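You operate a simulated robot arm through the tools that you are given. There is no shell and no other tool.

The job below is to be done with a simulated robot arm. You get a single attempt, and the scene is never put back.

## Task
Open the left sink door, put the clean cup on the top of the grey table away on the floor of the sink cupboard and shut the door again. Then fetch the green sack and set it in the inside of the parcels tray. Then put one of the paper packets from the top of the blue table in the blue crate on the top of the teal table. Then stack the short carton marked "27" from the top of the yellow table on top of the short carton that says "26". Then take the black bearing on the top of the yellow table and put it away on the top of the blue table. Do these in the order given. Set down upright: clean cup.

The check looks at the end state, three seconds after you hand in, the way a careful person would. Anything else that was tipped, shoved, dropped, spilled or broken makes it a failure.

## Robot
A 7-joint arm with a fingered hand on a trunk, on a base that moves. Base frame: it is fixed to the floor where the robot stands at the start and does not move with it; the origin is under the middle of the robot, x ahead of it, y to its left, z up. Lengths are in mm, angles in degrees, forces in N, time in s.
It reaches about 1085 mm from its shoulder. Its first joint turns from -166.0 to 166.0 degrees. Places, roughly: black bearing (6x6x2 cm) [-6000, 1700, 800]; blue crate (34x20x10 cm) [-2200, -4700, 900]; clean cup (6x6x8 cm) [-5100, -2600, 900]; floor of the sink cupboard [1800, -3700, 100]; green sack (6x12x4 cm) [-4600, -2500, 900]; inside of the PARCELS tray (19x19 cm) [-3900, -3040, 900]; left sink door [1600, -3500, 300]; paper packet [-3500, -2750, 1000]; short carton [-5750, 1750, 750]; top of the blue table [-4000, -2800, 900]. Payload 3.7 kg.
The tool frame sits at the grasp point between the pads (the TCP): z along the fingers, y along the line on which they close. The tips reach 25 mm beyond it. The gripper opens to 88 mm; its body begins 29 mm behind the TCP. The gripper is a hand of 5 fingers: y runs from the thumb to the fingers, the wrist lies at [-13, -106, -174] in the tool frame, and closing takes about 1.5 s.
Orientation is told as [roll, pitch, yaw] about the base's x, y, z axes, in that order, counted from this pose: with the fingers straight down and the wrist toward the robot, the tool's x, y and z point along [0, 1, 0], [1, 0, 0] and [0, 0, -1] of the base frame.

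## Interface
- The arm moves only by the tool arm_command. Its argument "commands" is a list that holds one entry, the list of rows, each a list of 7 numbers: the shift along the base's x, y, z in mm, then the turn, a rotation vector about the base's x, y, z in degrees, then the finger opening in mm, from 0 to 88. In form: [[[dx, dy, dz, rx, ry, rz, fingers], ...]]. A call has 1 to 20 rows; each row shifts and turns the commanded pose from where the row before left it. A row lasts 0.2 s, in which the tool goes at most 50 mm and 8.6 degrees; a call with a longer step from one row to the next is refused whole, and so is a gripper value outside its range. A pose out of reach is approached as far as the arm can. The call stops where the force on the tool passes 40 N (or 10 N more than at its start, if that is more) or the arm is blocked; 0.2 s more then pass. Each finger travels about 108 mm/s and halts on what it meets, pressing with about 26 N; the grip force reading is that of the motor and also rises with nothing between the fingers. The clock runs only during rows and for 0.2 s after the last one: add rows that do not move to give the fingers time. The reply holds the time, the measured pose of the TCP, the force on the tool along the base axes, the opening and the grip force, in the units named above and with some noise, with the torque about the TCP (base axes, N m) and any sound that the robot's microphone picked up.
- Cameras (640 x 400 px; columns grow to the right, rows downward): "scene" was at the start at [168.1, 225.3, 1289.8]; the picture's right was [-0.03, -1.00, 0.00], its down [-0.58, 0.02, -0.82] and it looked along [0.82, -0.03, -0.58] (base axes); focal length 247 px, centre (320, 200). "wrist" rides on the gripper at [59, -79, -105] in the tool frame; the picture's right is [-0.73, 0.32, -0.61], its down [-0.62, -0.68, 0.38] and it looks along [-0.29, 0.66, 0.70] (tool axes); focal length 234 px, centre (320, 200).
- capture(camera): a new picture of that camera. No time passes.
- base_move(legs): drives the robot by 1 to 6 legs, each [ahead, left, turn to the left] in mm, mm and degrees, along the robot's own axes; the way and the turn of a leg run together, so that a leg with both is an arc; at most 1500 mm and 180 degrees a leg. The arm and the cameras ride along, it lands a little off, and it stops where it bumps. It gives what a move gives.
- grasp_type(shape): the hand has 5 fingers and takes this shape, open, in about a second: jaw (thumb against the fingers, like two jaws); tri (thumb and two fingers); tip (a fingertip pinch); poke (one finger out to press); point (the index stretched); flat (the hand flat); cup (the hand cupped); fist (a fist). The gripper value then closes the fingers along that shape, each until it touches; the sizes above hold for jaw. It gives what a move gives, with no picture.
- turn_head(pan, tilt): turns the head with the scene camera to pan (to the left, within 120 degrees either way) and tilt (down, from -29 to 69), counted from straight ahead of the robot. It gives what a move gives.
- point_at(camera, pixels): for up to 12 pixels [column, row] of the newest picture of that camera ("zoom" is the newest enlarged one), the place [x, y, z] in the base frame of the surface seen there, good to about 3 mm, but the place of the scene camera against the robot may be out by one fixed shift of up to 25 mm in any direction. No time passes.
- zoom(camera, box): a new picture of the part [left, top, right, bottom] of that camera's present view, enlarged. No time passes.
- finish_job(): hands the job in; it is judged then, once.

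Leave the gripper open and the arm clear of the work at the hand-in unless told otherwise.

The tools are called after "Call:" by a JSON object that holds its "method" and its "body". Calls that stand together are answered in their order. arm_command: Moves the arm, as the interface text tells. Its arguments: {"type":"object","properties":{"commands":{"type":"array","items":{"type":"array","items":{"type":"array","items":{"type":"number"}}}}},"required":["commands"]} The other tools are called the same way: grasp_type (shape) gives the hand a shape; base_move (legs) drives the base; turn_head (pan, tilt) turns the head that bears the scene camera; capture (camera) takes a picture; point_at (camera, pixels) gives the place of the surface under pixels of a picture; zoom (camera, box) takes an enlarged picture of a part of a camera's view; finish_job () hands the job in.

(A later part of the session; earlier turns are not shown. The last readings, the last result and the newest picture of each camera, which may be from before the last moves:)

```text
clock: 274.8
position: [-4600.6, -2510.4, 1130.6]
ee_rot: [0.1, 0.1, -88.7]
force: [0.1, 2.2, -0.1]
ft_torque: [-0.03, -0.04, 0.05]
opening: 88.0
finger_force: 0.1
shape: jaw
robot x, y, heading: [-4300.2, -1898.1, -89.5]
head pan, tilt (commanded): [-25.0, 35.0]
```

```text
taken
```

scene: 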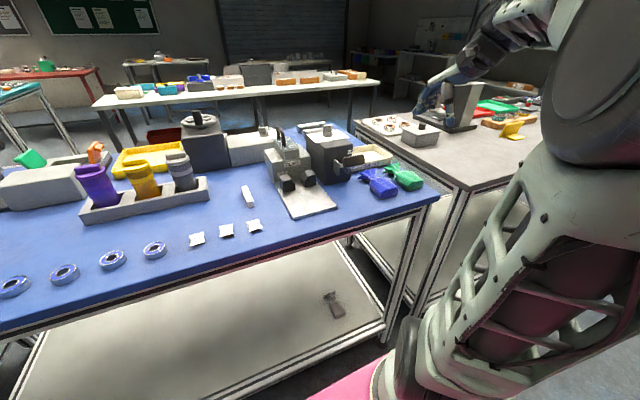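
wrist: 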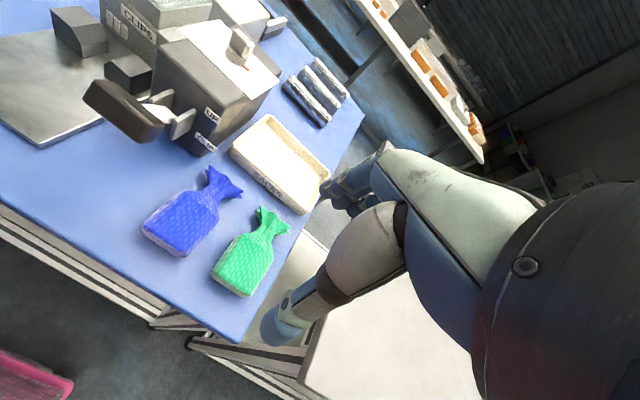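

The wrist view shows the green sack: body around (240,262), neck around (267,225). I zoom and measure.

Call:
{"method": "zoom", "body": {"camera": "wrist", "box": [190, 195, 310, 310]}}

```text
3.48 times, centred on (250, 252) of wrist
```

zoom: 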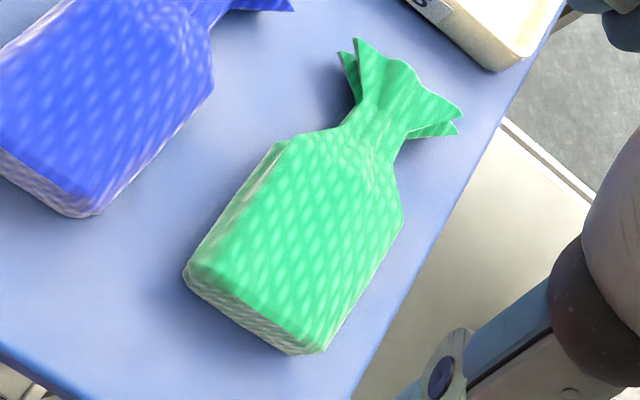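

Call:
{"method": "point_at", "body": {"camera": "zoom", "pixels": [[300, 235], [260, 290], [340, 180], [385, 110], [400, 80], [190, 265], [310, 335], [280, 150], [400, 215], [195, 285], [300, 350], [150, 250]]}}

```text
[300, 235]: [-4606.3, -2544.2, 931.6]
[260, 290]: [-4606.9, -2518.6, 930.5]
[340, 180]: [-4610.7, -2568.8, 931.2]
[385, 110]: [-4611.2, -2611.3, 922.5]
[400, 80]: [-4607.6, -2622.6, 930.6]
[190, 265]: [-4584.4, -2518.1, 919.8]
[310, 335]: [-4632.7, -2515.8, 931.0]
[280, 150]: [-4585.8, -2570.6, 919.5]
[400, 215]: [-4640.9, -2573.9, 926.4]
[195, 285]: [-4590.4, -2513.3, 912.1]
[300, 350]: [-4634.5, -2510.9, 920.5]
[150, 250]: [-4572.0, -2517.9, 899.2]
```

The sack body spans x -4584…-4641, y -2510…-2575, top z≈931, neck at y≈-2611. The blue sack is beside it; I measure its near edge to know the gap for the thumb.

Call:
{"method": "point_at", "body": {"camera": "zoom", "pixels": [[205, 90], [150, 155], [105, 195], [90, 215], [225, 110], [240, 170], [180, 170], [350, 390], [430, 270], [500, 140]]}}

```text
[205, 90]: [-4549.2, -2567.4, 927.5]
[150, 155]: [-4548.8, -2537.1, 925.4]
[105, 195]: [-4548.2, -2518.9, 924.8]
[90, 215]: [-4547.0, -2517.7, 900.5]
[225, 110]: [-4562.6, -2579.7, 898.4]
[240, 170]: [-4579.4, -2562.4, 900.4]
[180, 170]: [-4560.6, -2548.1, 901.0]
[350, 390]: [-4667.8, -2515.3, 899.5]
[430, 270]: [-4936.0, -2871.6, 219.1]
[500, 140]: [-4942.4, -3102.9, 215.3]
```

The gap to the blue sack is 35 mm. I turn the hand -90° so it closes along x (thumb on the blue-sack side), above the sack, with opening 70.

Call:
{"method": "arm_command", "body": {"commands": [[[-1, -3.3, 0, 0, 0, -8.2, 80], [-1, -3.3, 0, 0, 0, -8.2, 76], [-1, -3.3, 0, 0, 0, -8.2, 72], [-1, -3.3, 0, 0, 0, -8.2, 70], [-1, -3.3, 0, 0, 0, -8.2, 70], [-1, -3.3, 0, 0, 0, -8.2, 70], [-1, -3.3, 0, 0, 0, -8.2, 70], [-1, -3.3, 0, 0, 0, -8.2, 70], [-1, -3.3, 0, 0, 0, -8.2, 70], [-1, -3.3, 0, 0, 0, -8.2, 70], [-1, -3.3, 0, 0, 0, -8.2, 70], [0, 0, 0, 0, 0, 0, 70]]]}}

Call:
{"method": "capture", "body": {"camera": "wrist"}}

Call:
{"method": "capture", "body": {"camera": "scene"}}

```text
clock: 277.4
position: [-4612.6, -2547.1, 1130.0]
ee_rot: [0.1, 0.3, -178.8]
force: [-0.3, 0.3, 0.2]
ft_torque: [0.0, -0.01, -0.01]
opening: 70.1
finger_force: 0.2
shape: jaw
robot x, y, heading: [-4305.4, -1902.5, -89.6]
head pan, tilt (commanded): [-25.0, 35.0]
```

```text
taken
```

wrist: 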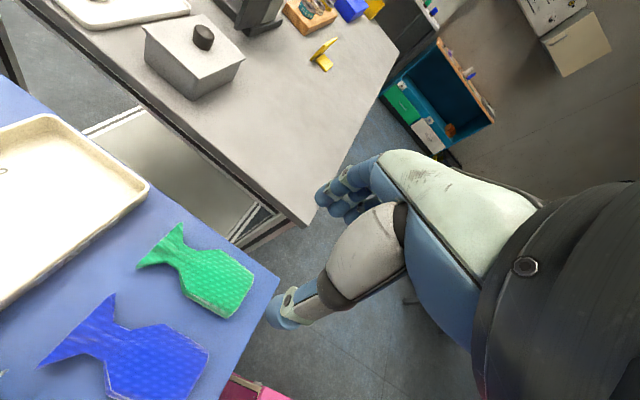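

```text
taken
```

scene: 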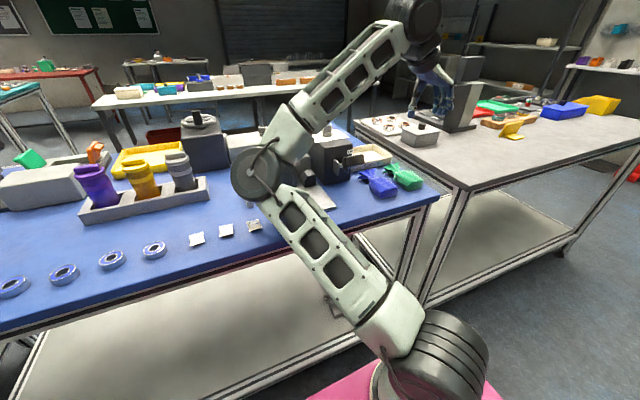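

The elbow has swung to the left, over the table. I measure its position to make sure it's above the machines.

Call:
{"method": "point_at", "body": {"camera": "scene", "pixels": [[258, 175], [240, 190], [285, 195], [270, 160], [330, 240], [300, 130], [330, 160], [345, 165]]}}

```text
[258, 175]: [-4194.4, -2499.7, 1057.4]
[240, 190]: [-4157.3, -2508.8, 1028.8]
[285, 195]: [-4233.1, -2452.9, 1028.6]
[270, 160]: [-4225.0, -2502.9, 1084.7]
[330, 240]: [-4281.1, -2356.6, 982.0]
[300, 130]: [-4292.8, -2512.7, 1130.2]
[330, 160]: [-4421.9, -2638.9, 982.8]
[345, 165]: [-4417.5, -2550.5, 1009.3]
```

The elbow sits low over the table in this pose, which is unsafe for descending. I rotate the hand back so the elbow returns to the right, and will use the opposite hand turn instead.

Call:
{"method": "arm_command", "body": {"commands": [[[1, 3.3, 2, 0, 0, 8.2, 70], [1, 3.3, 2, 0, 0, 8.2, 70], [1, 3.3, 2, 0, 0, 8.2, 70], [1, 3.3, 2, 0, 0, 8.2, 70], [1, 3.3, 2, 0, 0, 8.2, 70], [1, 3.3, 2, 0, 0, 8.2, 70], [1, 3.3, 2, 0, 0, 8.2, 70], [1, 3.3, 2, 0, 0, 8.2, 70], [1, 3.3, 2, 0, 0, 8.2, 70], [1, 3.3, 2, 0, 0, 8.2, 70], [1, 3.3, 2, 0, 0, 8.2, 70], [0, 0, 0, 0, 0, 0, 70]]]}}

Call:
{"method": "capture", "body": {"camera": "scene"}}

```text
clock: 280.0
position: [-4601.0, -2510.5, 1150.9]
ee_rot: [0.1, 0.1, -88.5]
force: [-0.5, -0.1, 0.1]
ft_torque: [0.0, 0.0, 0.01]
opening: 70.4
finger_force: 0.0
shape: jaw
robot x, y, heading: [-4302.9, -1899.9, -89.2]
head pan, tilt (commanded): [-25.0, 35.0]
```

```text
taken
```

scene: 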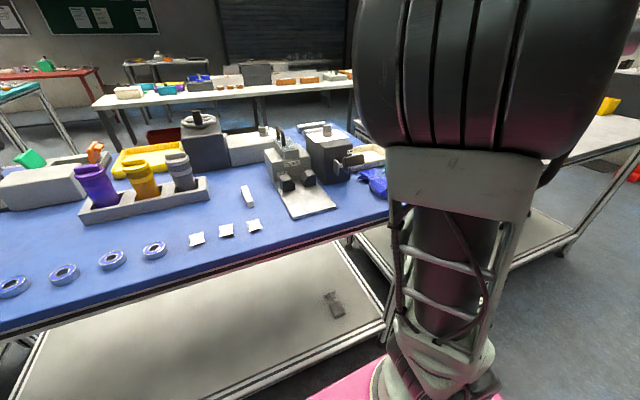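

The elbow came back up. I move the base right 430 mm, then turn the hand +90° step by step while watching the elbow.

Call:
{"method": "base_move", "body": {"legs": [[0, -430, 0]]}}

Call:
{"method": "arm_command", "body": {"commands": [[[30, 0, 0, 0, 0, 8, 70], [30, 0, 0, 0, 0, 8, 70], [30, 0, 0, 0, 0, 8, 70], [30, 0, 0, 0, 0, 8, 70], [30, 0, 0, 0, 0, 8, 70], [0, 0, 0, 0, 0, 0, 70]]]}}

Call:
{"method": "capture", "body": {"camera": "scene"}}

```text
clock: 282.7
position: [-5040.5, -2517.3, 1151.1]
ee_rot: [0.1, 0.2, -88.4]
force: [-0.7, 0.5, 0.1]
ft_torque: [-0.02, -0.01, 0.01]
opening: 69.9
finger_force: 0.1
shape: jaw
robot x, y, heading: [-4746.9, -1907.8, -89.2]
head pan, tilt (commanded): [-25.0, 35.0]
```

```text
clock: 284.1
position: [-4890.2, -2517.4, 1149.6]
ee_rot: [0.0, 0.2, -48.3]
force: [0.1, -0.8, 0.0]
ft_torque: [-0.01, 0.0, 0.02]
opening: 70.3
finger_force: 0.0
shape: jaw
robot x, y, heading: [-4743.7, -1910.9, -89.2]
head pan, tilt (commanded): [-25.0, 35.0]
```

```text
taken
```

scene: 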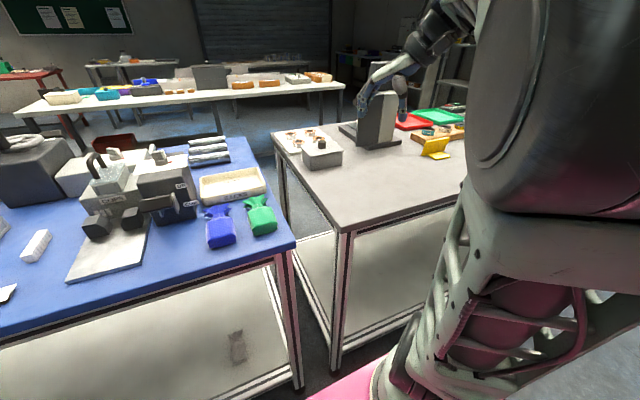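

The elbow moves to the right as wanted. I continue the turn and move toward the sack.

Call:
{"method": "arm_command", "body": {"commands": [[[46, -4, 0, 0, 0, 7, 70], [46, -4, 0, 0, 0, 7, 70], [46, -4, 0, 0, 0, 7, 70], [46, -4, 0, 0, 0, 7, 70], [46, -5, 0, 0, 0, 7, 70], [46, -5, 0, 0, 0, 7, 70], [0, 0, 0, 0, 0, 0, 70]]]}}

Call:
{"method": "capture", "body": {"camera": "scene"}}

Call:
{"method": "capture", "body": {"camera": "wrist"}}

```text
clock: 285.7
position: [-4611.9, -2540.8, 1151.9]
ee_rot: [-0.1, 0.2, -6.5]
force: [0.4, -0.4, -0.7]
ft_torque: [0.05, -0.02, 0.02]
opening: 70.2
finger_force: 0.1
shape: jaw
robot x, y, heading: [-4743.8, -1904.8, -89.0]
head pan, tilt (commanded): [-25.0, 35.0]
```

```text
taken
```

scene: 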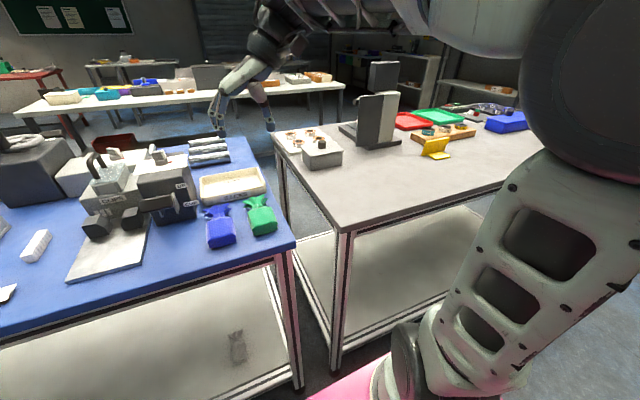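

```text
taken
```

wrist: 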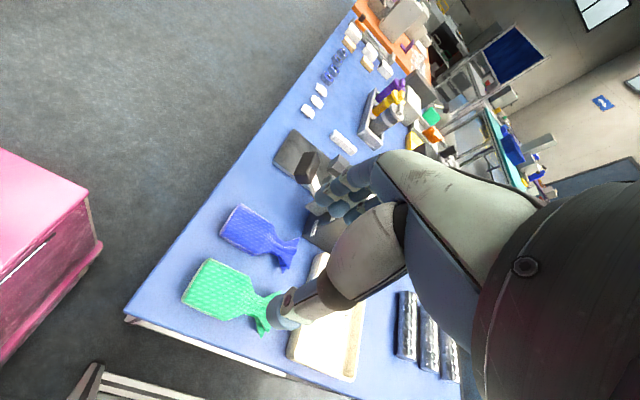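

Good posture: elbow up on the right. I re-measure the green sack from this view.

Call:
{"method": "zoom", "body": {"camera": "wrist", "box": [160, 190, 320, 350]}}

```text
2.50 times, centred on (240, 270) of wrist
```

zoom: 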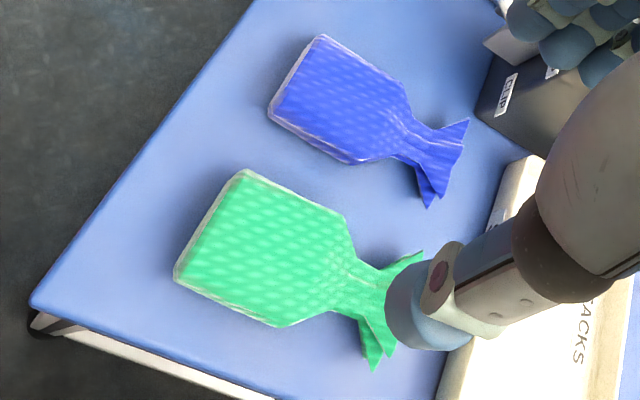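

Call:
{"method": "point_at", "body": {"camera": "zoom", "pixels": [[245, 175], [345, 215], [178, 272], [275, 322], [270, 245], [210, 215], [320, 250], [350, 285], [345, 160], [275, 120], [300, 180], [200, 330]]}}

```text
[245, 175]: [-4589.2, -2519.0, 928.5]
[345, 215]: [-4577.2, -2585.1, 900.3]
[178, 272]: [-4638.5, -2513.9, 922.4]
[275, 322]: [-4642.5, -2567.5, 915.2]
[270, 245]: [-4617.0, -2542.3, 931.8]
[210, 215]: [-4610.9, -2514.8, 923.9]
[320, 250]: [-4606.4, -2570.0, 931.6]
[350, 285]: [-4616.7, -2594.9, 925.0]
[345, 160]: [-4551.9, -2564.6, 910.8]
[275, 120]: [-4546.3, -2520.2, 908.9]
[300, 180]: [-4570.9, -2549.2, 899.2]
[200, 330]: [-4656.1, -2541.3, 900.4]
```

Sack centre confirmed at (-4613,-2543); the blue edge is at -4550. I straighten the hand by 5° and descend to z≈1000 first.

Call:
{"method": "arm_command", "body": {"commands": [[[0, -1, -30, 0, 0, 2, 72], [0, -1, -40, 0, 0, 2, 72], [0, -1, -40, 0, 0, 1.5, 72], [-1, -1, -40, 0, 0, 0, 72], [0, 0, 0, 0, 0, 0, 72]]]}}

Call:
{"method": "capture", "body": {"camera": "wrist"}}

Call:
{"method": "capture", "body": {"camera": "scene"}}

```text
clock: 286.9
position: [-4615.4, -2545.2, 1002.0]
ee_rot: [0.2, 0.3, -0.9]
force: [0.1, 0.2, 1.4]
ft_torque: [0.0, 0.01, -0.01]
opening: 71.9
finger_force: 0.0
shape: jaw
robot x, y, heading: [-4744.8, -1907.5, -88.9]
head pan, tilt (commanded): [-25.0, 35.0]
```

```text
taken
```

wrist: 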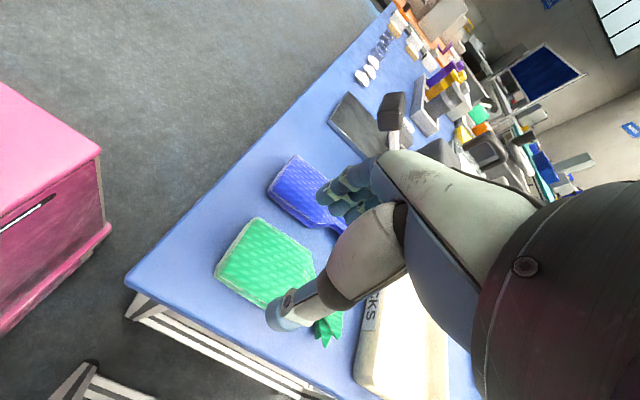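

```text
taken
```

scene: 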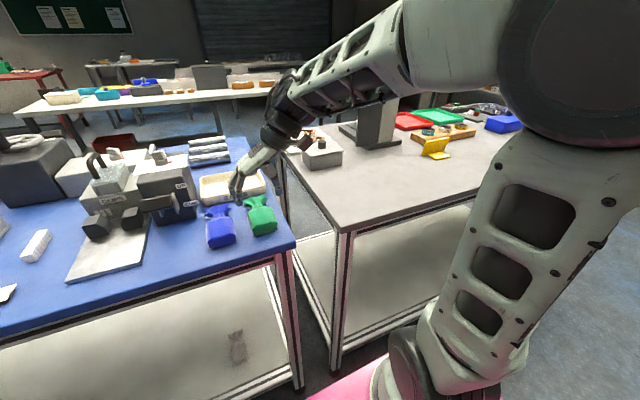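

I zoom on the hand over the sacks in the scene picture.

Call:
{"method": "zoom", "body": {"camera": "scene", "box": [180, 130, 320, 250]}}

Call:
{"method": "zoom", "body": {"camera": "wrist", "box": [200, 140, 400, 360]}}

```text
3.33 times, centred on (250, 190) of scene
```

zoom: 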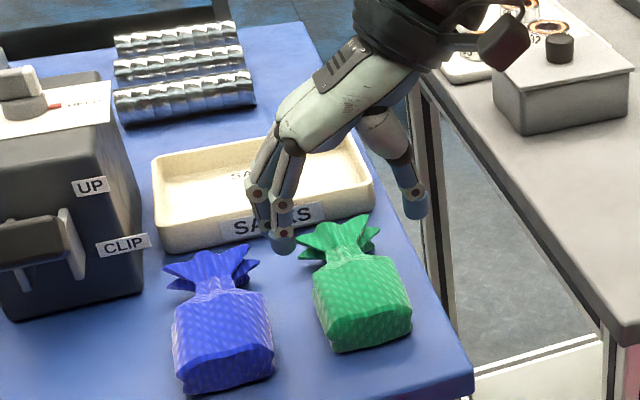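

```text
1.82 times, centred on (300, 250) of wrist
```

zoom: 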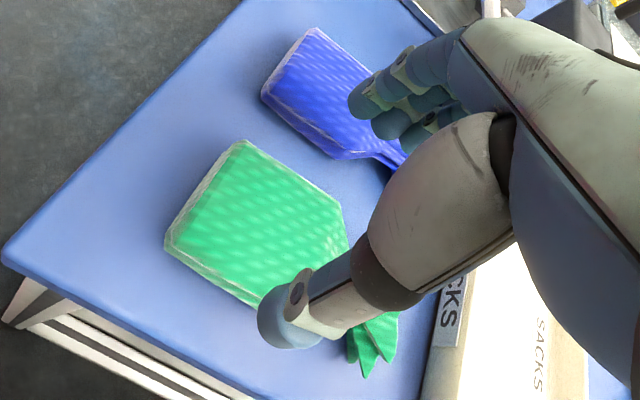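

The fingers line up with the gap and the thumb with the table-edge side. I descend in small steps to z≈935.

Call:
{"method": "arm_command", "body": {"commands": [[[2, 0, -20, 0, 0, 0, 72], [0, 0, -20, 0, 0, 0, 72], [0, 0, -15, 0, 0, 0, 72], [0, 0, -12, 0, 0, 0, 72], [0, 0, 0, 0, 0, 0, 72]]]}}

Call:
{"method": "capture", "body": {"camera": "wrist"}}

Call:
{"method": "zoom", "body": {"camera": "scene", "box": [180, 150, 320, 260]}}

```text
clock: 288.1
position: [-4614.2, -2547.1, 933.4]
ee_rot: [0.1, 0.3, -0.9]
force: [-0.1, -0.2, 0.2]
ft_torque: [0.02, -0.02, 0.0]
opening: 72.1
finger_force: 0.1
shape: jaw
robot x, y, heading: [-4742.0, -1905.5, -89.1]
head pan, tilt (commanded): [-25.0, 35.0]
```

```text
taken
```

wrist: 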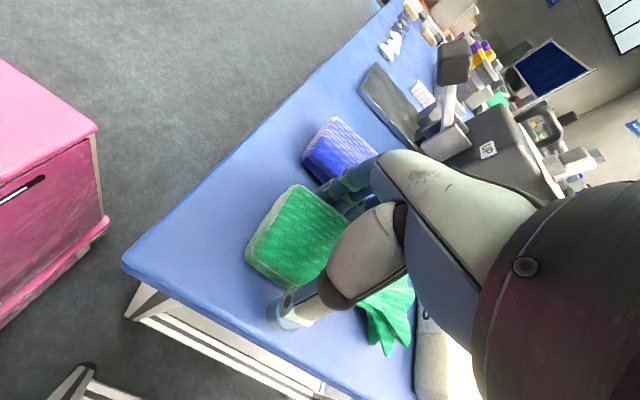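

```text
3.64 times, centred on (250, 205) of scene
```

zoom: 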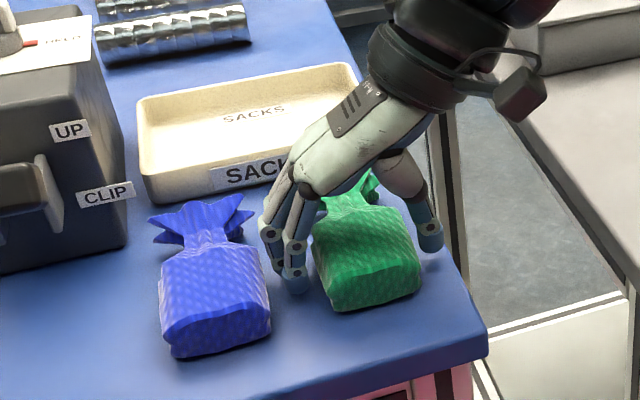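

Fingers sit in the gap, thumb on the outer side, nothing touched. I close on the sack.

Call:
{"method": "arm_command", "body": {"commands": [[[0, 0, 0, 0, 0, 0, 64], [0, 0, 0, 0, 0, 0, 56], [0, 0, 0, 0, 0, 0, 48], [0, 0, 0, 0, 0, 0, 40], [0, 0, 0, 0, 0, 0, 34], [0, 0, 0, 0, 0, 0, 30], [0, 0, 0, 0, 0, 0, 30]]]}}

Call:
{"method": "capture", "body": {"camera": "wrist"}}

Call:
{"method": "zoom", "body": {"camera": "scene", "box": [180, 150, 320, 260]}}

```text
clock: 289.7
position: [-4612.3, -2546.7, 933.5]
ee_rot: [0.1, 0.2, -0.9]
force: [-0.9, 0.4, -1.5]
ft_torque: [-0.01, 0.05, 0.01]
opening: 47.9
finger_force: 25.8
shape: jaw
robot x, y, heading: [-4743.7, -1910.8, -89.2]
head pan, tilt (commanded): [-25.0, 35.0]
```

```text
taken
```

wrist: 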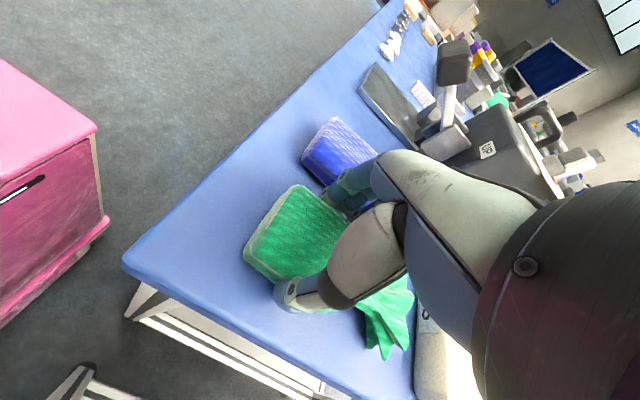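

```text
3.64 times, centred on (250, 205) of scene
```

zoom: 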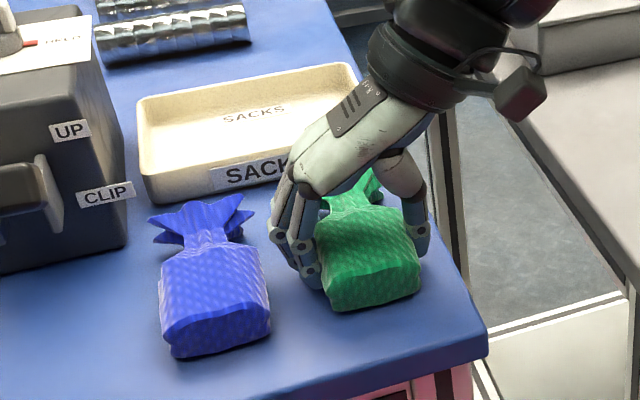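

Gripped at 47.9 mm with 26 N. I lift straight up.

Call:
{"method": "arm_command", "body": {"commands": [[[0, 0, 8, 0, 0, 0, 30], [0, 0, 20, 0, 0, 0, 30], [0, 0, 35, 0, 0, 0, 30], [0, 0, 40, 0, 0, 0, 30], [0, 0, 40, 0, 0, 0, 30], [0, 0, 40, 0, 0, 0, 30], [0, 0, 37, 0, 0, 0, 30], [0, 0, 0, 0, 0, 0, 30]]]}}

Call:
{"method": "capture", "body": {"camera": "wrist"}}

Call:
{"method": "capture", "body": {"camera": "scene"}}

```text
clock: 291.5
position: [-4613.5, -2547.2, 1153.0]
ee_rot: [0.1, 0.2, -0.9]
force: [-0.8, -0.2, -2.1]
ft_torque: [-0.02, -0.06, 0.04]
opening: 48.0
finger_force: 26.4
shape: jaw
robot x, y, heading: [-4745.4, -1904.6, -89.1]
head pan, tilt (commanded): [-25.0, 35.0]
```

```text
taken
```

wrist: 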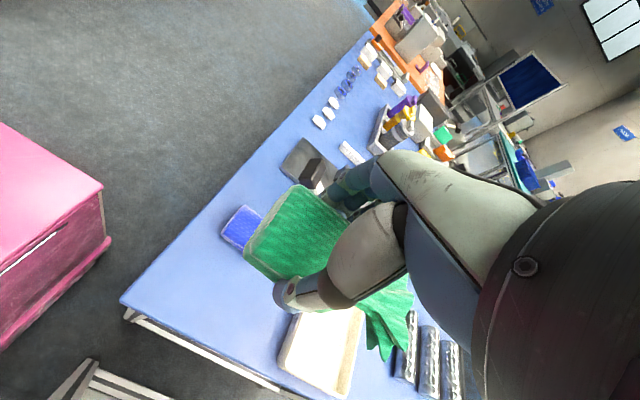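

```text
taken
```

scene: 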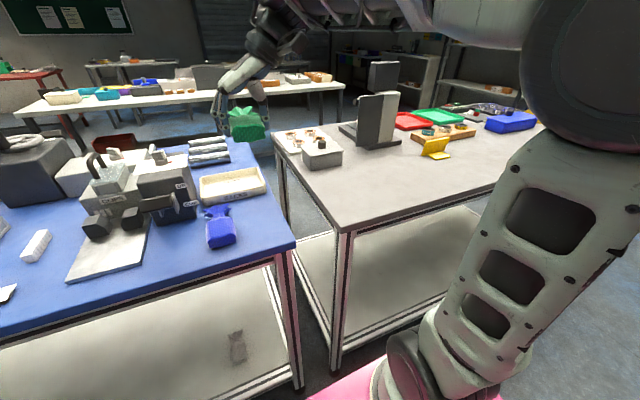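

The sack is held. I raise it to about z=1200 and drive the base left toward the parcels tray.

Call:
{"method": "arm_command", "body": {"commands": [[[0, 10, 25, 0, 0, 0, 30], [0, 10, 25, 0, 0, 0, 30], [0, 0, 0, 0, 0, 0, 30]]]}}

Call:
{"method": "base_move", "body": {"legs": [[0, 760, -0.8]]}}

Call:
{"method": "turn_head", "body": {"pan": 0, "tilt": 30}}

Call:
{"method": "capture", "body": {"camera": "scene"}}

Call:
{"method": "capture", "body": {"camera": "wrist"}}

```text
clock: 292.3
position: [-4614.7, -2526.7, 1204.9]
ee_rot: [0.1, 0.2, -0.9]
force: [0.1, 0.1, -1.8]
ft_torque: [-0.02, -0.01, -0.03]
opening: 48.1
finger_force: 26.2
shape: jaw
robot x, y, heading: [-4741.0, -1909.0, -89.1]
head pan, tilt (commanded): [-25.0, 35.0]
```

```text
clock: 296.5
position: [-3843.6, -2522.1, 1203.2]
ee_rot: [0.2, 0.2, -1.4]
force: [0.3, 0.4, -1.7]
ft_torque: [-0.01, 0.0, 0.0]
opening: 47.9
finger_force: 26.2
shape: jaw
robot x, y, heading: [-3972.0, -1900.3, -89.9]
head pan, tilt (commanded): [-25.0, 35.0]
```

```text
clock: 297.4
position: [-3844.8, -2521.4, 1204.1]
ee_rot: [0.1, 0.2, -1.3]
force: [-0.1, 0.6, -2.0]
ft_torque: [0.01, -0.01, -0.03]
opening: 48.1
finger_force: 25.8
shape: jaw
robot x, y, heading: [-3972.4, -1896.4, -89.6]
head pan, tilt (commanded): [0.0, 30.0]
```

```text
taken
```

scene: 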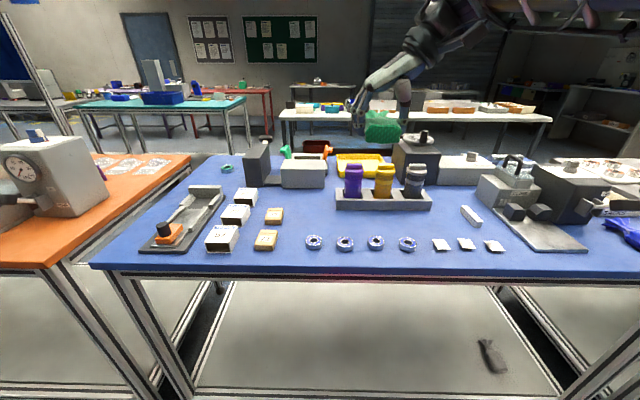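

```text
taken
```

wrist: 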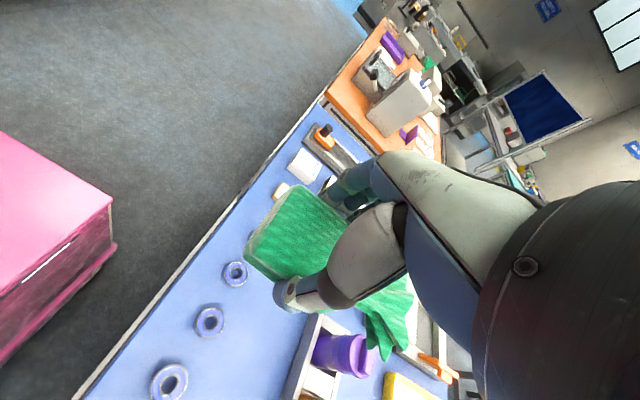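

I measure the table's front edge, the yellow tray's corners and the tops of the bottles and wheel machine from here.

Call:
{"method": "zoom", "body": {"camera": "scene", "box": [270, 120, 460, 220]}}

Call:
{"method": "point_at", "body": {"camera": "scene", "pixels": [[350, 272], [340, 156], [381, 155], [335, 176], [360, 163], [345, 165], [384, 163], [415, 165], [422, 132], [435, 150], [300, 165], [326, 150]]}}

```text
3.37 times, centred on (365, 170) of scene
```

zoom: 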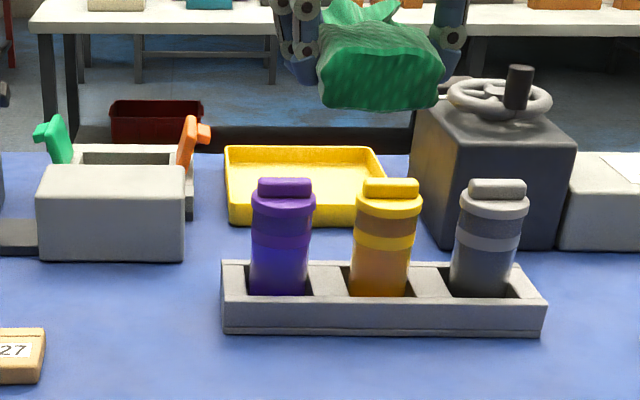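

```text
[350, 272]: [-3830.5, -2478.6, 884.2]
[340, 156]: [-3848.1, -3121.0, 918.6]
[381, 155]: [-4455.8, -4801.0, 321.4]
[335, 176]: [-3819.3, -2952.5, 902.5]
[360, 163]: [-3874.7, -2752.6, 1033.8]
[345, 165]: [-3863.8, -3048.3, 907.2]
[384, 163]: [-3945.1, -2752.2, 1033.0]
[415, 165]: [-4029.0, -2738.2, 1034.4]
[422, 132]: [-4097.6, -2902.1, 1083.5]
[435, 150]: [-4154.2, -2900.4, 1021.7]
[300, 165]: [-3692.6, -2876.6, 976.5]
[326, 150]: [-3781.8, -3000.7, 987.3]
```

Tray spans about x -3811…-4003, y -2950…-3140, floor z≈907; bottles reach z≈1035 at y≈-2750, wheel knob z≈1085 at x≈-4090. Table edge y≈-2480. I move the base 150 ahead and 60 left.

Call:
{"method": "base_move", "body": {"legs": [[150, 60, 0]]}}

Call:
{"method": "arm_command", "body": {"commands": [[[-8, -10, 0, 0, 0, -7.5, 30], [-8, -10, 0, 0, 0, -7.5, 30], [-8, -10, 0, 0, 0, -7.5, 30], [-8, -10, 0, 0, 0, -7.5, 30], [-8, -10, 0, 0, 0, -7.5, 30], [-8, -10, 0, 0, 0, -7.5, 30], [0, 0, 0, 0, 0, 0, 30]]]}}

Call:
{"method": "capture", "body": {"camera": "scene"}}

```text
clock: 298.8
position: [-3784.1, -2668.7, 1204.0]
ee_rot: [0.1, 0.3, -1.4]
force: [0.0, -0.3, -1.6]
ft_torque: [0.04, -0.03, 0.03]
opening: 47.9
finger_force: 26.2
shape: jaw
robot x, y, heading: [-3913.2, -2046.6, -90.0]
head pan, tilt (commanded): [0.0, 30.0]
```

```text
clock: 300.4
position: [-3834.3, -2728.9, 1205.5]
ee_rot: [0.1, 0.3, -46.6]
force: [0.5, 0.6, -2.4]
ft_torque: [0.02, 0.03, -0.01]
opening: 48.0
finger_force: 25.9
shape: jaw
robot x, y, heading: [-3906.4, -2050.4, -89.8]
head pan, tilt (commanded): [0.0, 30.0]
```

```text
taken
```

scene: 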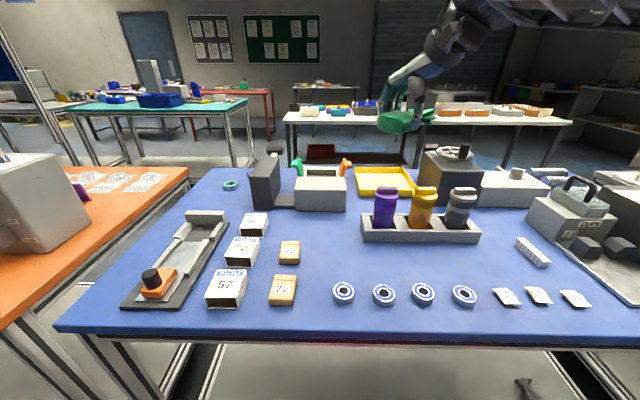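

The hand turns well. I continue the turn to point the closing line along y and move toward the tray.

Call:
{"method": "arm_command", "body": {"commands": [[[-9, -20, 0, 0, 0, -7.3, 30], [-9, -20, 0, 0, 0, -7.3, 30], [-9, -20, 0, 0, 0, -7.3, 30], [-9, -20, 0, 0, 0, -7.3, 30], [-9, -20, 0, 0, 0, -7.3, 30], [-9, -20, 0, 0, 0, -7.3, 30], [0, 0, 0, 0, 0, 0, 30]]]}}

Call:
{"method": "capture", "body": {"camera": "scene"}}

Call:
{"method": "capture", "body": {"camera": "wrist"}}

```text
clock: 302.0
position: [-3887.6, -2848.9, 1205.2]
ee_rot: [0.1, 0.2, -90.3]
force: [-1.5, -0.2, -2.0]
ft_torque: [0.0, -0.04, 0.04]
opening: 47.8
finger_force: 25.8
shape: jaw
robot x, y, heading: [-3909.4, -2049.9, -89.8]
head pan, tilt (commanded): [0.0, 30.0]
```

```text
taken
```

scene: 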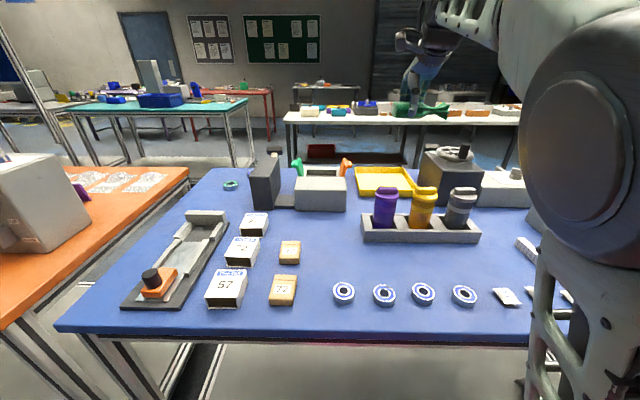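

```text
taken
```

wrist: 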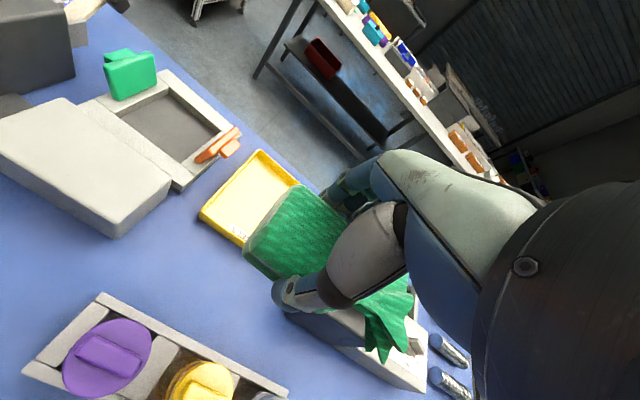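

I see the yellow tray behind the sack. I zoom on it to check its label and measure corners.

Call:
{"method": "zoom", "body": {"camera": "wrist", "box": [180, 130, 340, 270]}}

Call:
{"method": "zoom", "body": {"camera": "scene", "box": [340, 140, 500, 250]}}

```text
2.86 times, centred on (260, 200) of wrist
```

zoom: 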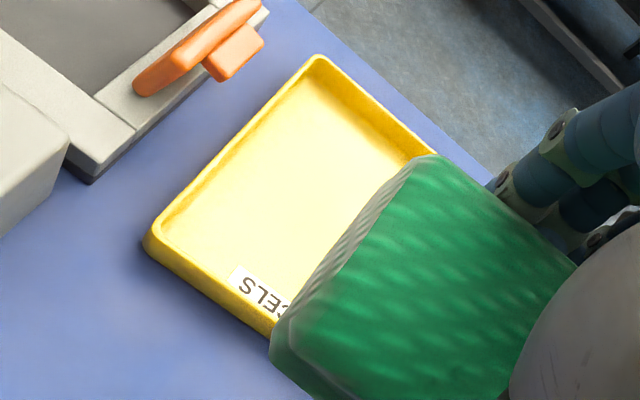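

```text
3.64 times, centred on (420, 195) of scene
```

zoom: 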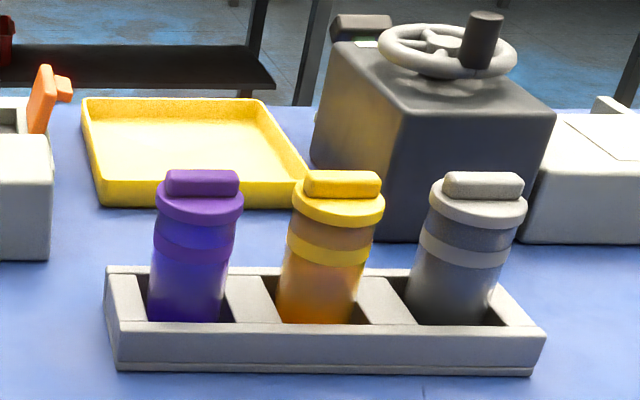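

The floor label reads "...CELS": it is the PARCELS tray. I measure its corners with the wrist camera.

Call:
{"method": "point_at", "body": {"camera": "wrist", "pixels": [[259.3, 151.5], [201.5, 213.5], [299, 184], [239, 200], [241, 243], [265, 180], [230, 190], [250, 165], [280, 172]]}}

Call:
{"method": "point_at", "body": {"camera": "zoom", "pixels": [[85, 102], [262, 102], [300, 178], [100, 180], [200, 140], [250, 165], [320, 100], [405, 240]]}}

```text
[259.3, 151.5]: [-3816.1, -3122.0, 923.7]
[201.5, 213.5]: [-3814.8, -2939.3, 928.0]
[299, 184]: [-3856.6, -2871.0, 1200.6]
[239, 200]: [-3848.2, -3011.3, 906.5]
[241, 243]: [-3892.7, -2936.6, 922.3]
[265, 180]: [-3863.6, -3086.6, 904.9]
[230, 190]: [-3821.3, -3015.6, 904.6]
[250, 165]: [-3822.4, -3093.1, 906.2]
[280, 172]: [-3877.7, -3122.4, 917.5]
```

```text
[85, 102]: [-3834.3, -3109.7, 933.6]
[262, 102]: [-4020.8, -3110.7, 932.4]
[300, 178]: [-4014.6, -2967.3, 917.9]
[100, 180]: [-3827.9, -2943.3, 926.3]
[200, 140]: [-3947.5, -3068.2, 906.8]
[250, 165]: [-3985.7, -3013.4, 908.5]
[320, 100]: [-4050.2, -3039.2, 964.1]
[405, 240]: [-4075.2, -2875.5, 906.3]
```

Tray centre is (-3907,-3031), floor z≈906, wall top ≈930. I move the sack over the tray at this height, then check.

Call:
{"method": "arm_command", "body": {"commands": [[[0.5, -36.4, 0, 0, 0, 0, 30], [0.5, -36.4, 0, 0, 0, 0, 30], [0.5, -36.4, 0, 0, 0, 0, 30], [0.5, -36.4, 0, 0, 0, 0, 30], [0.5, -36.4, 0, 0, 0, 0, 30], [0, 0, 0, 0, 0, 0, 30]]]}}

Call:
{"method": "capture", "body": {"camera": "scene"}}

Call:
{"method": "capture", "body": {"camera": "wrist"}}

```text
clock: 303.4
position: [-3886.6, -3031.0, 1204.2]
ee_rot: [0.1, 0.3, -90.3]
force: [-0.1, -0.1, -3.4]
ft_torque: [0.01, 0.03, 0.0]
opening: 47.5
finger_force: 26.2
shape: jaw
robot x, y, heading: [-3906.4, -2046.2, -89.9]
head pan, tilt (commanded): [0.0, 30.0]
```

```text
taken
```

scene: 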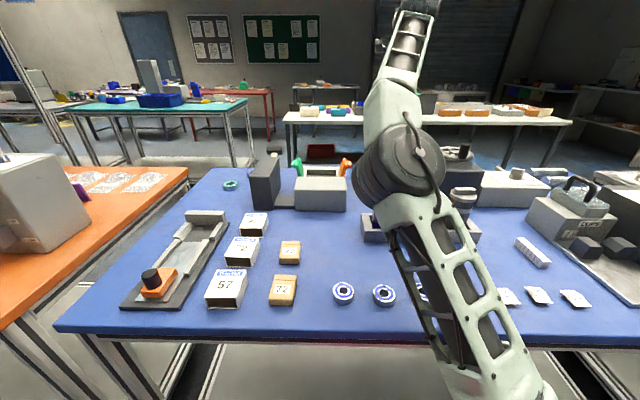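

```text
taken
```

wrist: 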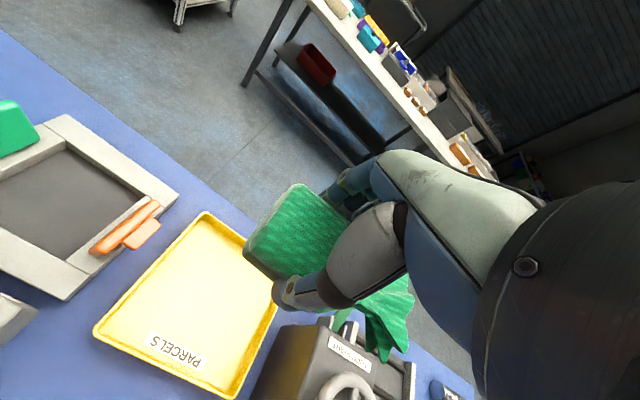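

PARCELS is fully readable. But the elbow dropped in front (405,165), above the bottles; I measure it.

Call:
{"method": "point_at", "body": {"camera": "scene", "pixels": [[405, 165], [375, 190], [395, 195], [430, 150], [400, 100], [450, 260], [365, 165], [440, 215]]}}

Call:
{"method": "point_at", "body": {"camera": "wrist", "pixels": [[204, 213], [97, 328], [232, 397], [265, 300], [250, 240], [170, 290], [200, 340], [330, 350]]}}

```text
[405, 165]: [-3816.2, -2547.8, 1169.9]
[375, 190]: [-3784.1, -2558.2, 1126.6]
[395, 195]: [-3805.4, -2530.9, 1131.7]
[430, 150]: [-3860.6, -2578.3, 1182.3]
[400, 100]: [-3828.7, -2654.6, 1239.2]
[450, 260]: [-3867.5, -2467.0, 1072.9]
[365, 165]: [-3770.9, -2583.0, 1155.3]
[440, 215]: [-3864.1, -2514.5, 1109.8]
```

```text
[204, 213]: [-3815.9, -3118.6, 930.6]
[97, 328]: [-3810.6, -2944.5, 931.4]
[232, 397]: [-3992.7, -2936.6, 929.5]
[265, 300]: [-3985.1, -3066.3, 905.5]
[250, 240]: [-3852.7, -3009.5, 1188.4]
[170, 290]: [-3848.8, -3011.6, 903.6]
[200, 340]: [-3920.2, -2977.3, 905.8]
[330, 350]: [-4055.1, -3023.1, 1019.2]
```

The elbow leans left (‑3800,‑2570,1160); descending like this could bring the forearm close to the bottles. A hand turn to the left tends to bring the elbow up and right, so I pull back and turn +25°, watching the elbow.

Call:
{"method": "arm_command", "body": {"commands": [[[0, 30, 0, 0, 0, 0, 30], [0, 36, 0, 0, 0, 0, 30], [0, 36, 0, 0, 0, 0, 30], [0, 36, 0, 0, 0, 5, 30], [0, 30, 0, 0, 0, 5, 30], [0, 14, 0, 0, 0, 5, 30], [0, 0, 0, 0, 0, 5, 30], [0, 0, 0, 0, 0, 5, 30], [0, 0, 0, 0, 0, 0, 30]]]}}

Call:
{"method": "capture", "body": {"camera": "scene"}}

```text
clock: 305.4
position: [-3885.4, -2849.7, 1204.4]
ee_rot: [0.0, 0.3, -65.1]
force: [-0.4, 0.1, -2.2]
ft_torque: [-0.03, 0.01, 0.0]
opening: 47.6
finger_force: 25.5
shape: jaw
robot x, y, heading: [-3904.8, -2046.8, -89.8]
head pan, tilt (commanded): [0.0, 30.0]
```

```text
taken
```

scene: 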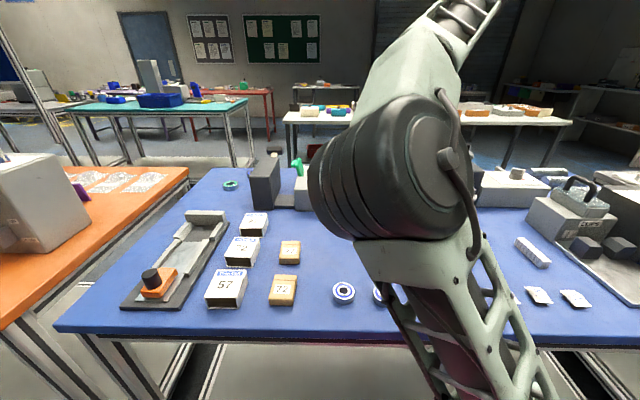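

The elbow is still left of centre. I turn the hand further left (+40°) to carry the elbow to the right side, as happened before.

Call:
{"method": "arm_command", "body": {"commands": [[[0, 4, 0, 0, 0, 8, 30], [0, 4, 0, 0, 0, 8, 30], [0, 4, 0, 0, 0, 8, 30], [0, 4, 0, 0, 0, 8, 30], [0, 4, 0, 0, 0, 8, 30], [0, 0, 0, 0, 0, 0, 30]]]}}

Call:
{"method": "capture", "body": {"camera": "scene"}}

```text
clock: 306.8
position: [-3883.9, -2828.8, 1203.5]
ee_rot: [0.1, 0.2, -25.2]
force: [-0.4, -0.2, -2.0]
ft_torque: [-0.03, -0.02, -0.01]
opening: 47.8
finger_force: 25.8
shape: jaw
robot x, y, heading: [-3905.5, -2046.0, -89.9]
head pan, tilt (commanded): [0.0, 30.0]
```

```text
taken
```

scene: 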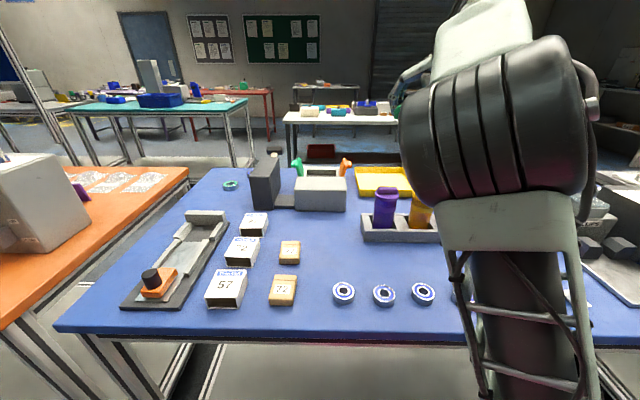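

Elbow is up and nearer the middle. I now extend toward the tray while turning partly back (to about yaw -60), at a lower height of 1150.

Call:
{"method": "arm_command", "body": {"commands": [[[0, -20, -8, 0, 0, -3, 30], [0, -20, -8, 0, 0, -3, 30], [0, -20, -8, 0, 0, -3, 30], [0, -20, -8, 0, 0, -3, 30], [0, -20, -8, 0, 0, -3, 30], [0, -20, -8, 0, 0, -3, 30], [0, 0, 0, 0, 0, 0, 30]]]}}

Call:
{"method": "capture", "body": {"camera": "scene"}}

```text
clock: 308.4
position: [-3883.6, -2950.3, 1154.9]
ee_rot: [0.1, 0.2, -43.3]
force: [0.3, 0.4, -1.7]
ft_torque: [-0.02, 0.02, 0.01]
opening: 48.0
finger_force: 26.2
shape: jaw
robot x, y, heading: [-3907.8, -2048.3, -89.5]
head pan, tilt (commanded): [0.0, 30.0]
```

```text
taken
```

scene: 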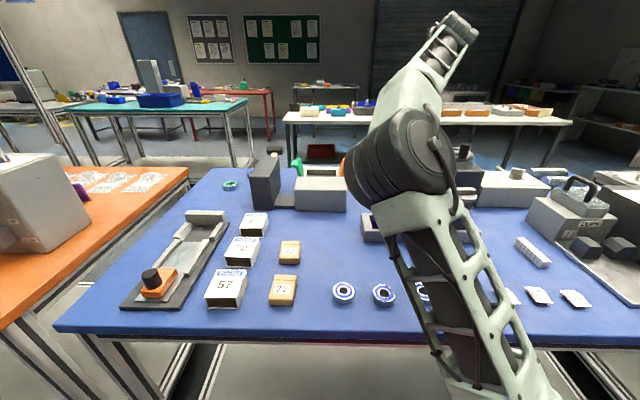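

The elbow again leans left as the arm extends. I measure it here; if it stays left, moving the base left will take the forearm past the left of the bottles instead of above them.

Call:
{"method": "point_at", "body": {"camera": "scene", "pixels": [[405, 155], [360, 175], [385, 195], [390, 90], [435, 40], [460, 290], [375, 215]]}}

```text
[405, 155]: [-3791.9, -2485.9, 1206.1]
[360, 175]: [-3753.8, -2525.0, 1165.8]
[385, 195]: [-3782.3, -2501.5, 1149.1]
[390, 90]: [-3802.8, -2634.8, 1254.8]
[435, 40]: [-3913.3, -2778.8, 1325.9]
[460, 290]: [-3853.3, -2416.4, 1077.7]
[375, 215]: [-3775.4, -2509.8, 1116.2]
```

Elbow is ~180 mm left and slightly up. I move the base left 300 mm; then, reaching back right to the tray, the forearm passes left of and above the bottles.

Call:
{"method": "base_move", "body": {"legs": [[0, 300, 0]]}}

Call:
{"method": "arm_command", "body": {"commands": [[[-30, -4, 0, 0, 0, -4.5, 30], [-30, -8, 0, 0, 0, -4.5, 30], [-30, -8, 0, 0, 0, -4.5, 30], [-30, -8, 0, 0, 0, -4.5, 30], [-30, -8, 0, 0, 0, -4.5, 30], [-30, -8, 0, 0, 0, -4.5, 30], [-30, -8, 0, 0, 0, -4.5, 30], [-30, -8, 0, 0, 0, -4.5, 30], [-30, -10, 0, 0, 0, -4.5, 30], [-30, -11, 0, 0, 0, -4.5, 30], [0, 0, 0, 0, 0, 0, 30]]]}}

Call:
{"method": "capture", "body": {"camera": "scene"}}

Call:
{"method": "capture", "body": {"camera": "wrist"}}

```text
clock: 310.4
position: [-3584.3, -2949.2, 1155.5]
ee_rot: [0.1, 0.3, -43.1]
force: [0.0, 0.4, -2.4]
ft_torque: [0.02, 0.02, 0.01]
opening: 47.9
finger_force: 25.9
shape: jaw
robot x, y, heading: [-3610.9, -2045.1, -89.7]
head pan, tilt (commanded): [0.0, 30.0]
```

```text
clock: 312.8
position: [-3842.6, -3023.8, 1158.9]
ee_rot: [0.1, 0.3, -85.2]
force: [-0.3, 1.0, -2.1]
ft_torque: [0.0, -0.01, 0.02]
opening: 47.8
finger_force: 25.7
shape: jaw
out of reach, approached as far as the arm can: row 9, 10
robot x, y, heading: [-3611.8, -2046.9, -89.8]
head pan, tilt (commanded): [0.0, 30.0]
```

```text
taken
```

scene: 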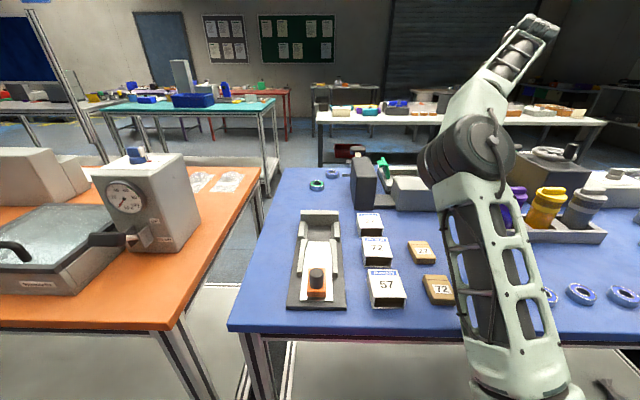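

```text
taken
```

wrist: 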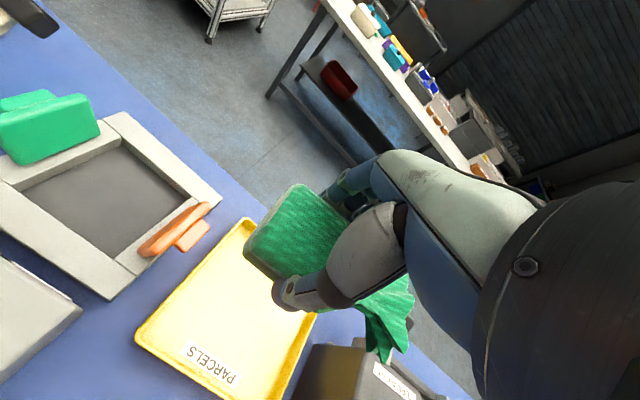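

Nearly there: TCP (-3843,-3024), limited by a joint. I measure elbow and forearm points before going on.

Call:
{"method": "point_at", "body": {"camera": "scene", "pixels": [[465, 150], [430, 165], [450, 180], [470, 105], [500, 70], [500, 130], [515, 200], [548, 200], [580, 200]]}}

```text
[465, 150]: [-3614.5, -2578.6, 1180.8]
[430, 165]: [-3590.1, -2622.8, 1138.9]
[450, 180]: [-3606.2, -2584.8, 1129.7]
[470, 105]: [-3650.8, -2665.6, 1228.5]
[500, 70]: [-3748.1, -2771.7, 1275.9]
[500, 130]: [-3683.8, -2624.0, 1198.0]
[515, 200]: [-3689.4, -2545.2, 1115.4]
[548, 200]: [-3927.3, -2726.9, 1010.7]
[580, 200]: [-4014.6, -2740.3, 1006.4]
```

The elbow sits at (-3605,-2610,1165), forearm passing left of the bottles — good. I nudge the base right 45 mm, then lower the sack stepwise.

Call:
{"method": "base_move", "body": {"legs": [[0, -45, 0]]}}

Call:
{"method": "arm_command", "body": {"commands": [[[0, -3, -25, 0, 0, 0, 30], [0, -2, -30, 0, 0, 0, 30], [0, -2, -30, 0, 0, 0, 30], [0, 0, 0, 0, 0, 0, 30]]]}}

Call:
{"method": "capture", "body": {"camera": "scene"}}

Call:
{"method": "capture", "body": {"camera": "wrist"}}

```text
clock: 313.7
position: [-3888.0, -3022.7, 1156.9]
ee_rot: [0.1, 0.3, -85.2]
force: [-0.8, 0.0, -1.6]
ft_torque: [-0.04, -0.03, 0.02]
opening: 47.8
finger_force: 26.2
shape: jaw
robot x, y, heading: [-3656.4, -2045.9, -89.8]
head pan, tilt (commanded): [0.0, 30.0]
```

```text
clock: 314.7
position: [-3887.9, -3027.0, 1075.3]
ee_rot: [0.0, 0.1, -85.3]
force: [-0.2, 0.1, -2.0]
ft_torque: [-0.04, -0.01, 0.02]
opening: 47.9
finger_force: 26.0
shape: jaw
robot x, y, heading: [-3653.2, -2045.8, -89.7]
head pan, tilt (commanded): [0.0, 30.0]
```

```text
taken
```

scene: 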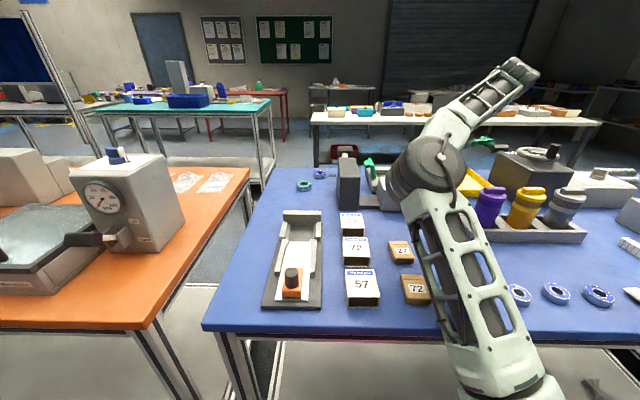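

```text
taken
```

wrist: 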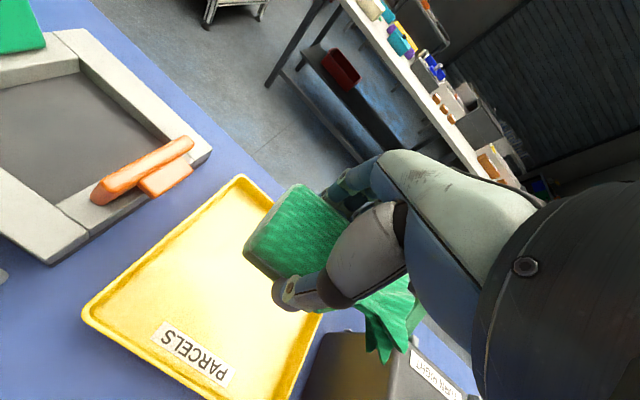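

The bottles stay clear to the right. I check the elbow's height over the grey box before the rest of the descent.

Call:
{"method": "point_at", "body": {"camera": "scene", "pixels": [[430, 160], [395, 180], [410, 195], [440, 120], [480, 100], [470, 140], [350, 165], [490, 190], [387, 178]]}}

```text
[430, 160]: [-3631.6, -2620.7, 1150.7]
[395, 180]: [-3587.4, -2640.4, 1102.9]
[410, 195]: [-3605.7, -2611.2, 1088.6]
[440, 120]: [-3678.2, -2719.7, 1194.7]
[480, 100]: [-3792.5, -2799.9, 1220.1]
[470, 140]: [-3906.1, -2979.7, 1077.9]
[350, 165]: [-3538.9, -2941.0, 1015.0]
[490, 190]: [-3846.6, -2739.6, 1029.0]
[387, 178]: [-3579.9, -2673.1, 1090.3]
```

Elbow centre ≈1130 high, well clear. I continue down to z≈975.

Call:
{"method": "arm_command", "body": {"commands": [[[0, -2, -25, 0, 0, 0, 30], [0, -1, -25, 0, 0, 0, 30], [0, 0, -25, 0, 0, 0, 30], [0, 0, -22, 0, 0, 0, 30], [0, 0, 0, 0, 0, 0, 30]]]}}

Call:
{"method": "capture", "body": {"camera": "scene"}}

Call:
{"method": "capture", "body": {"camera": "wrist"}}

```text
clock: 316.1
position: [-3907.0, -3019.3, 1004.9]
ee_rot: [0.8, -2.0, -85.9]
force: [0.3, 0.2, -2.1]
ft_torque: [0.0, 0.0, -0.02]
opening: 47.8
finger_force: 26.1
shape: jaw
robot x, y, heading: [-3663.5, -2043.3, -90.5]
head pan, tilt (commanded): [0.0, 30.0]
stopped in row 5: the arm was blocked; the commanded pose is now the measured one
```

```text
taken
```

scene: 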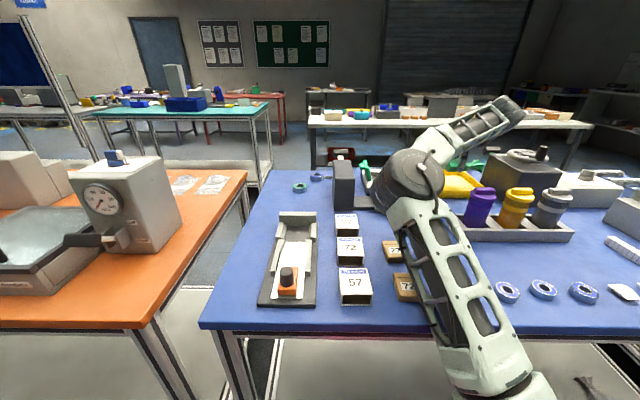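

```text
taken
```

wrist: 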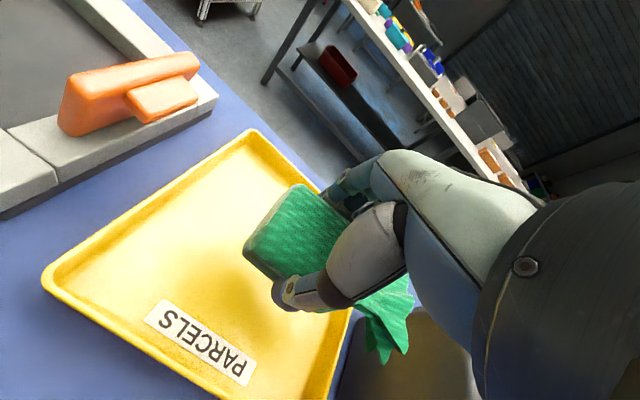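

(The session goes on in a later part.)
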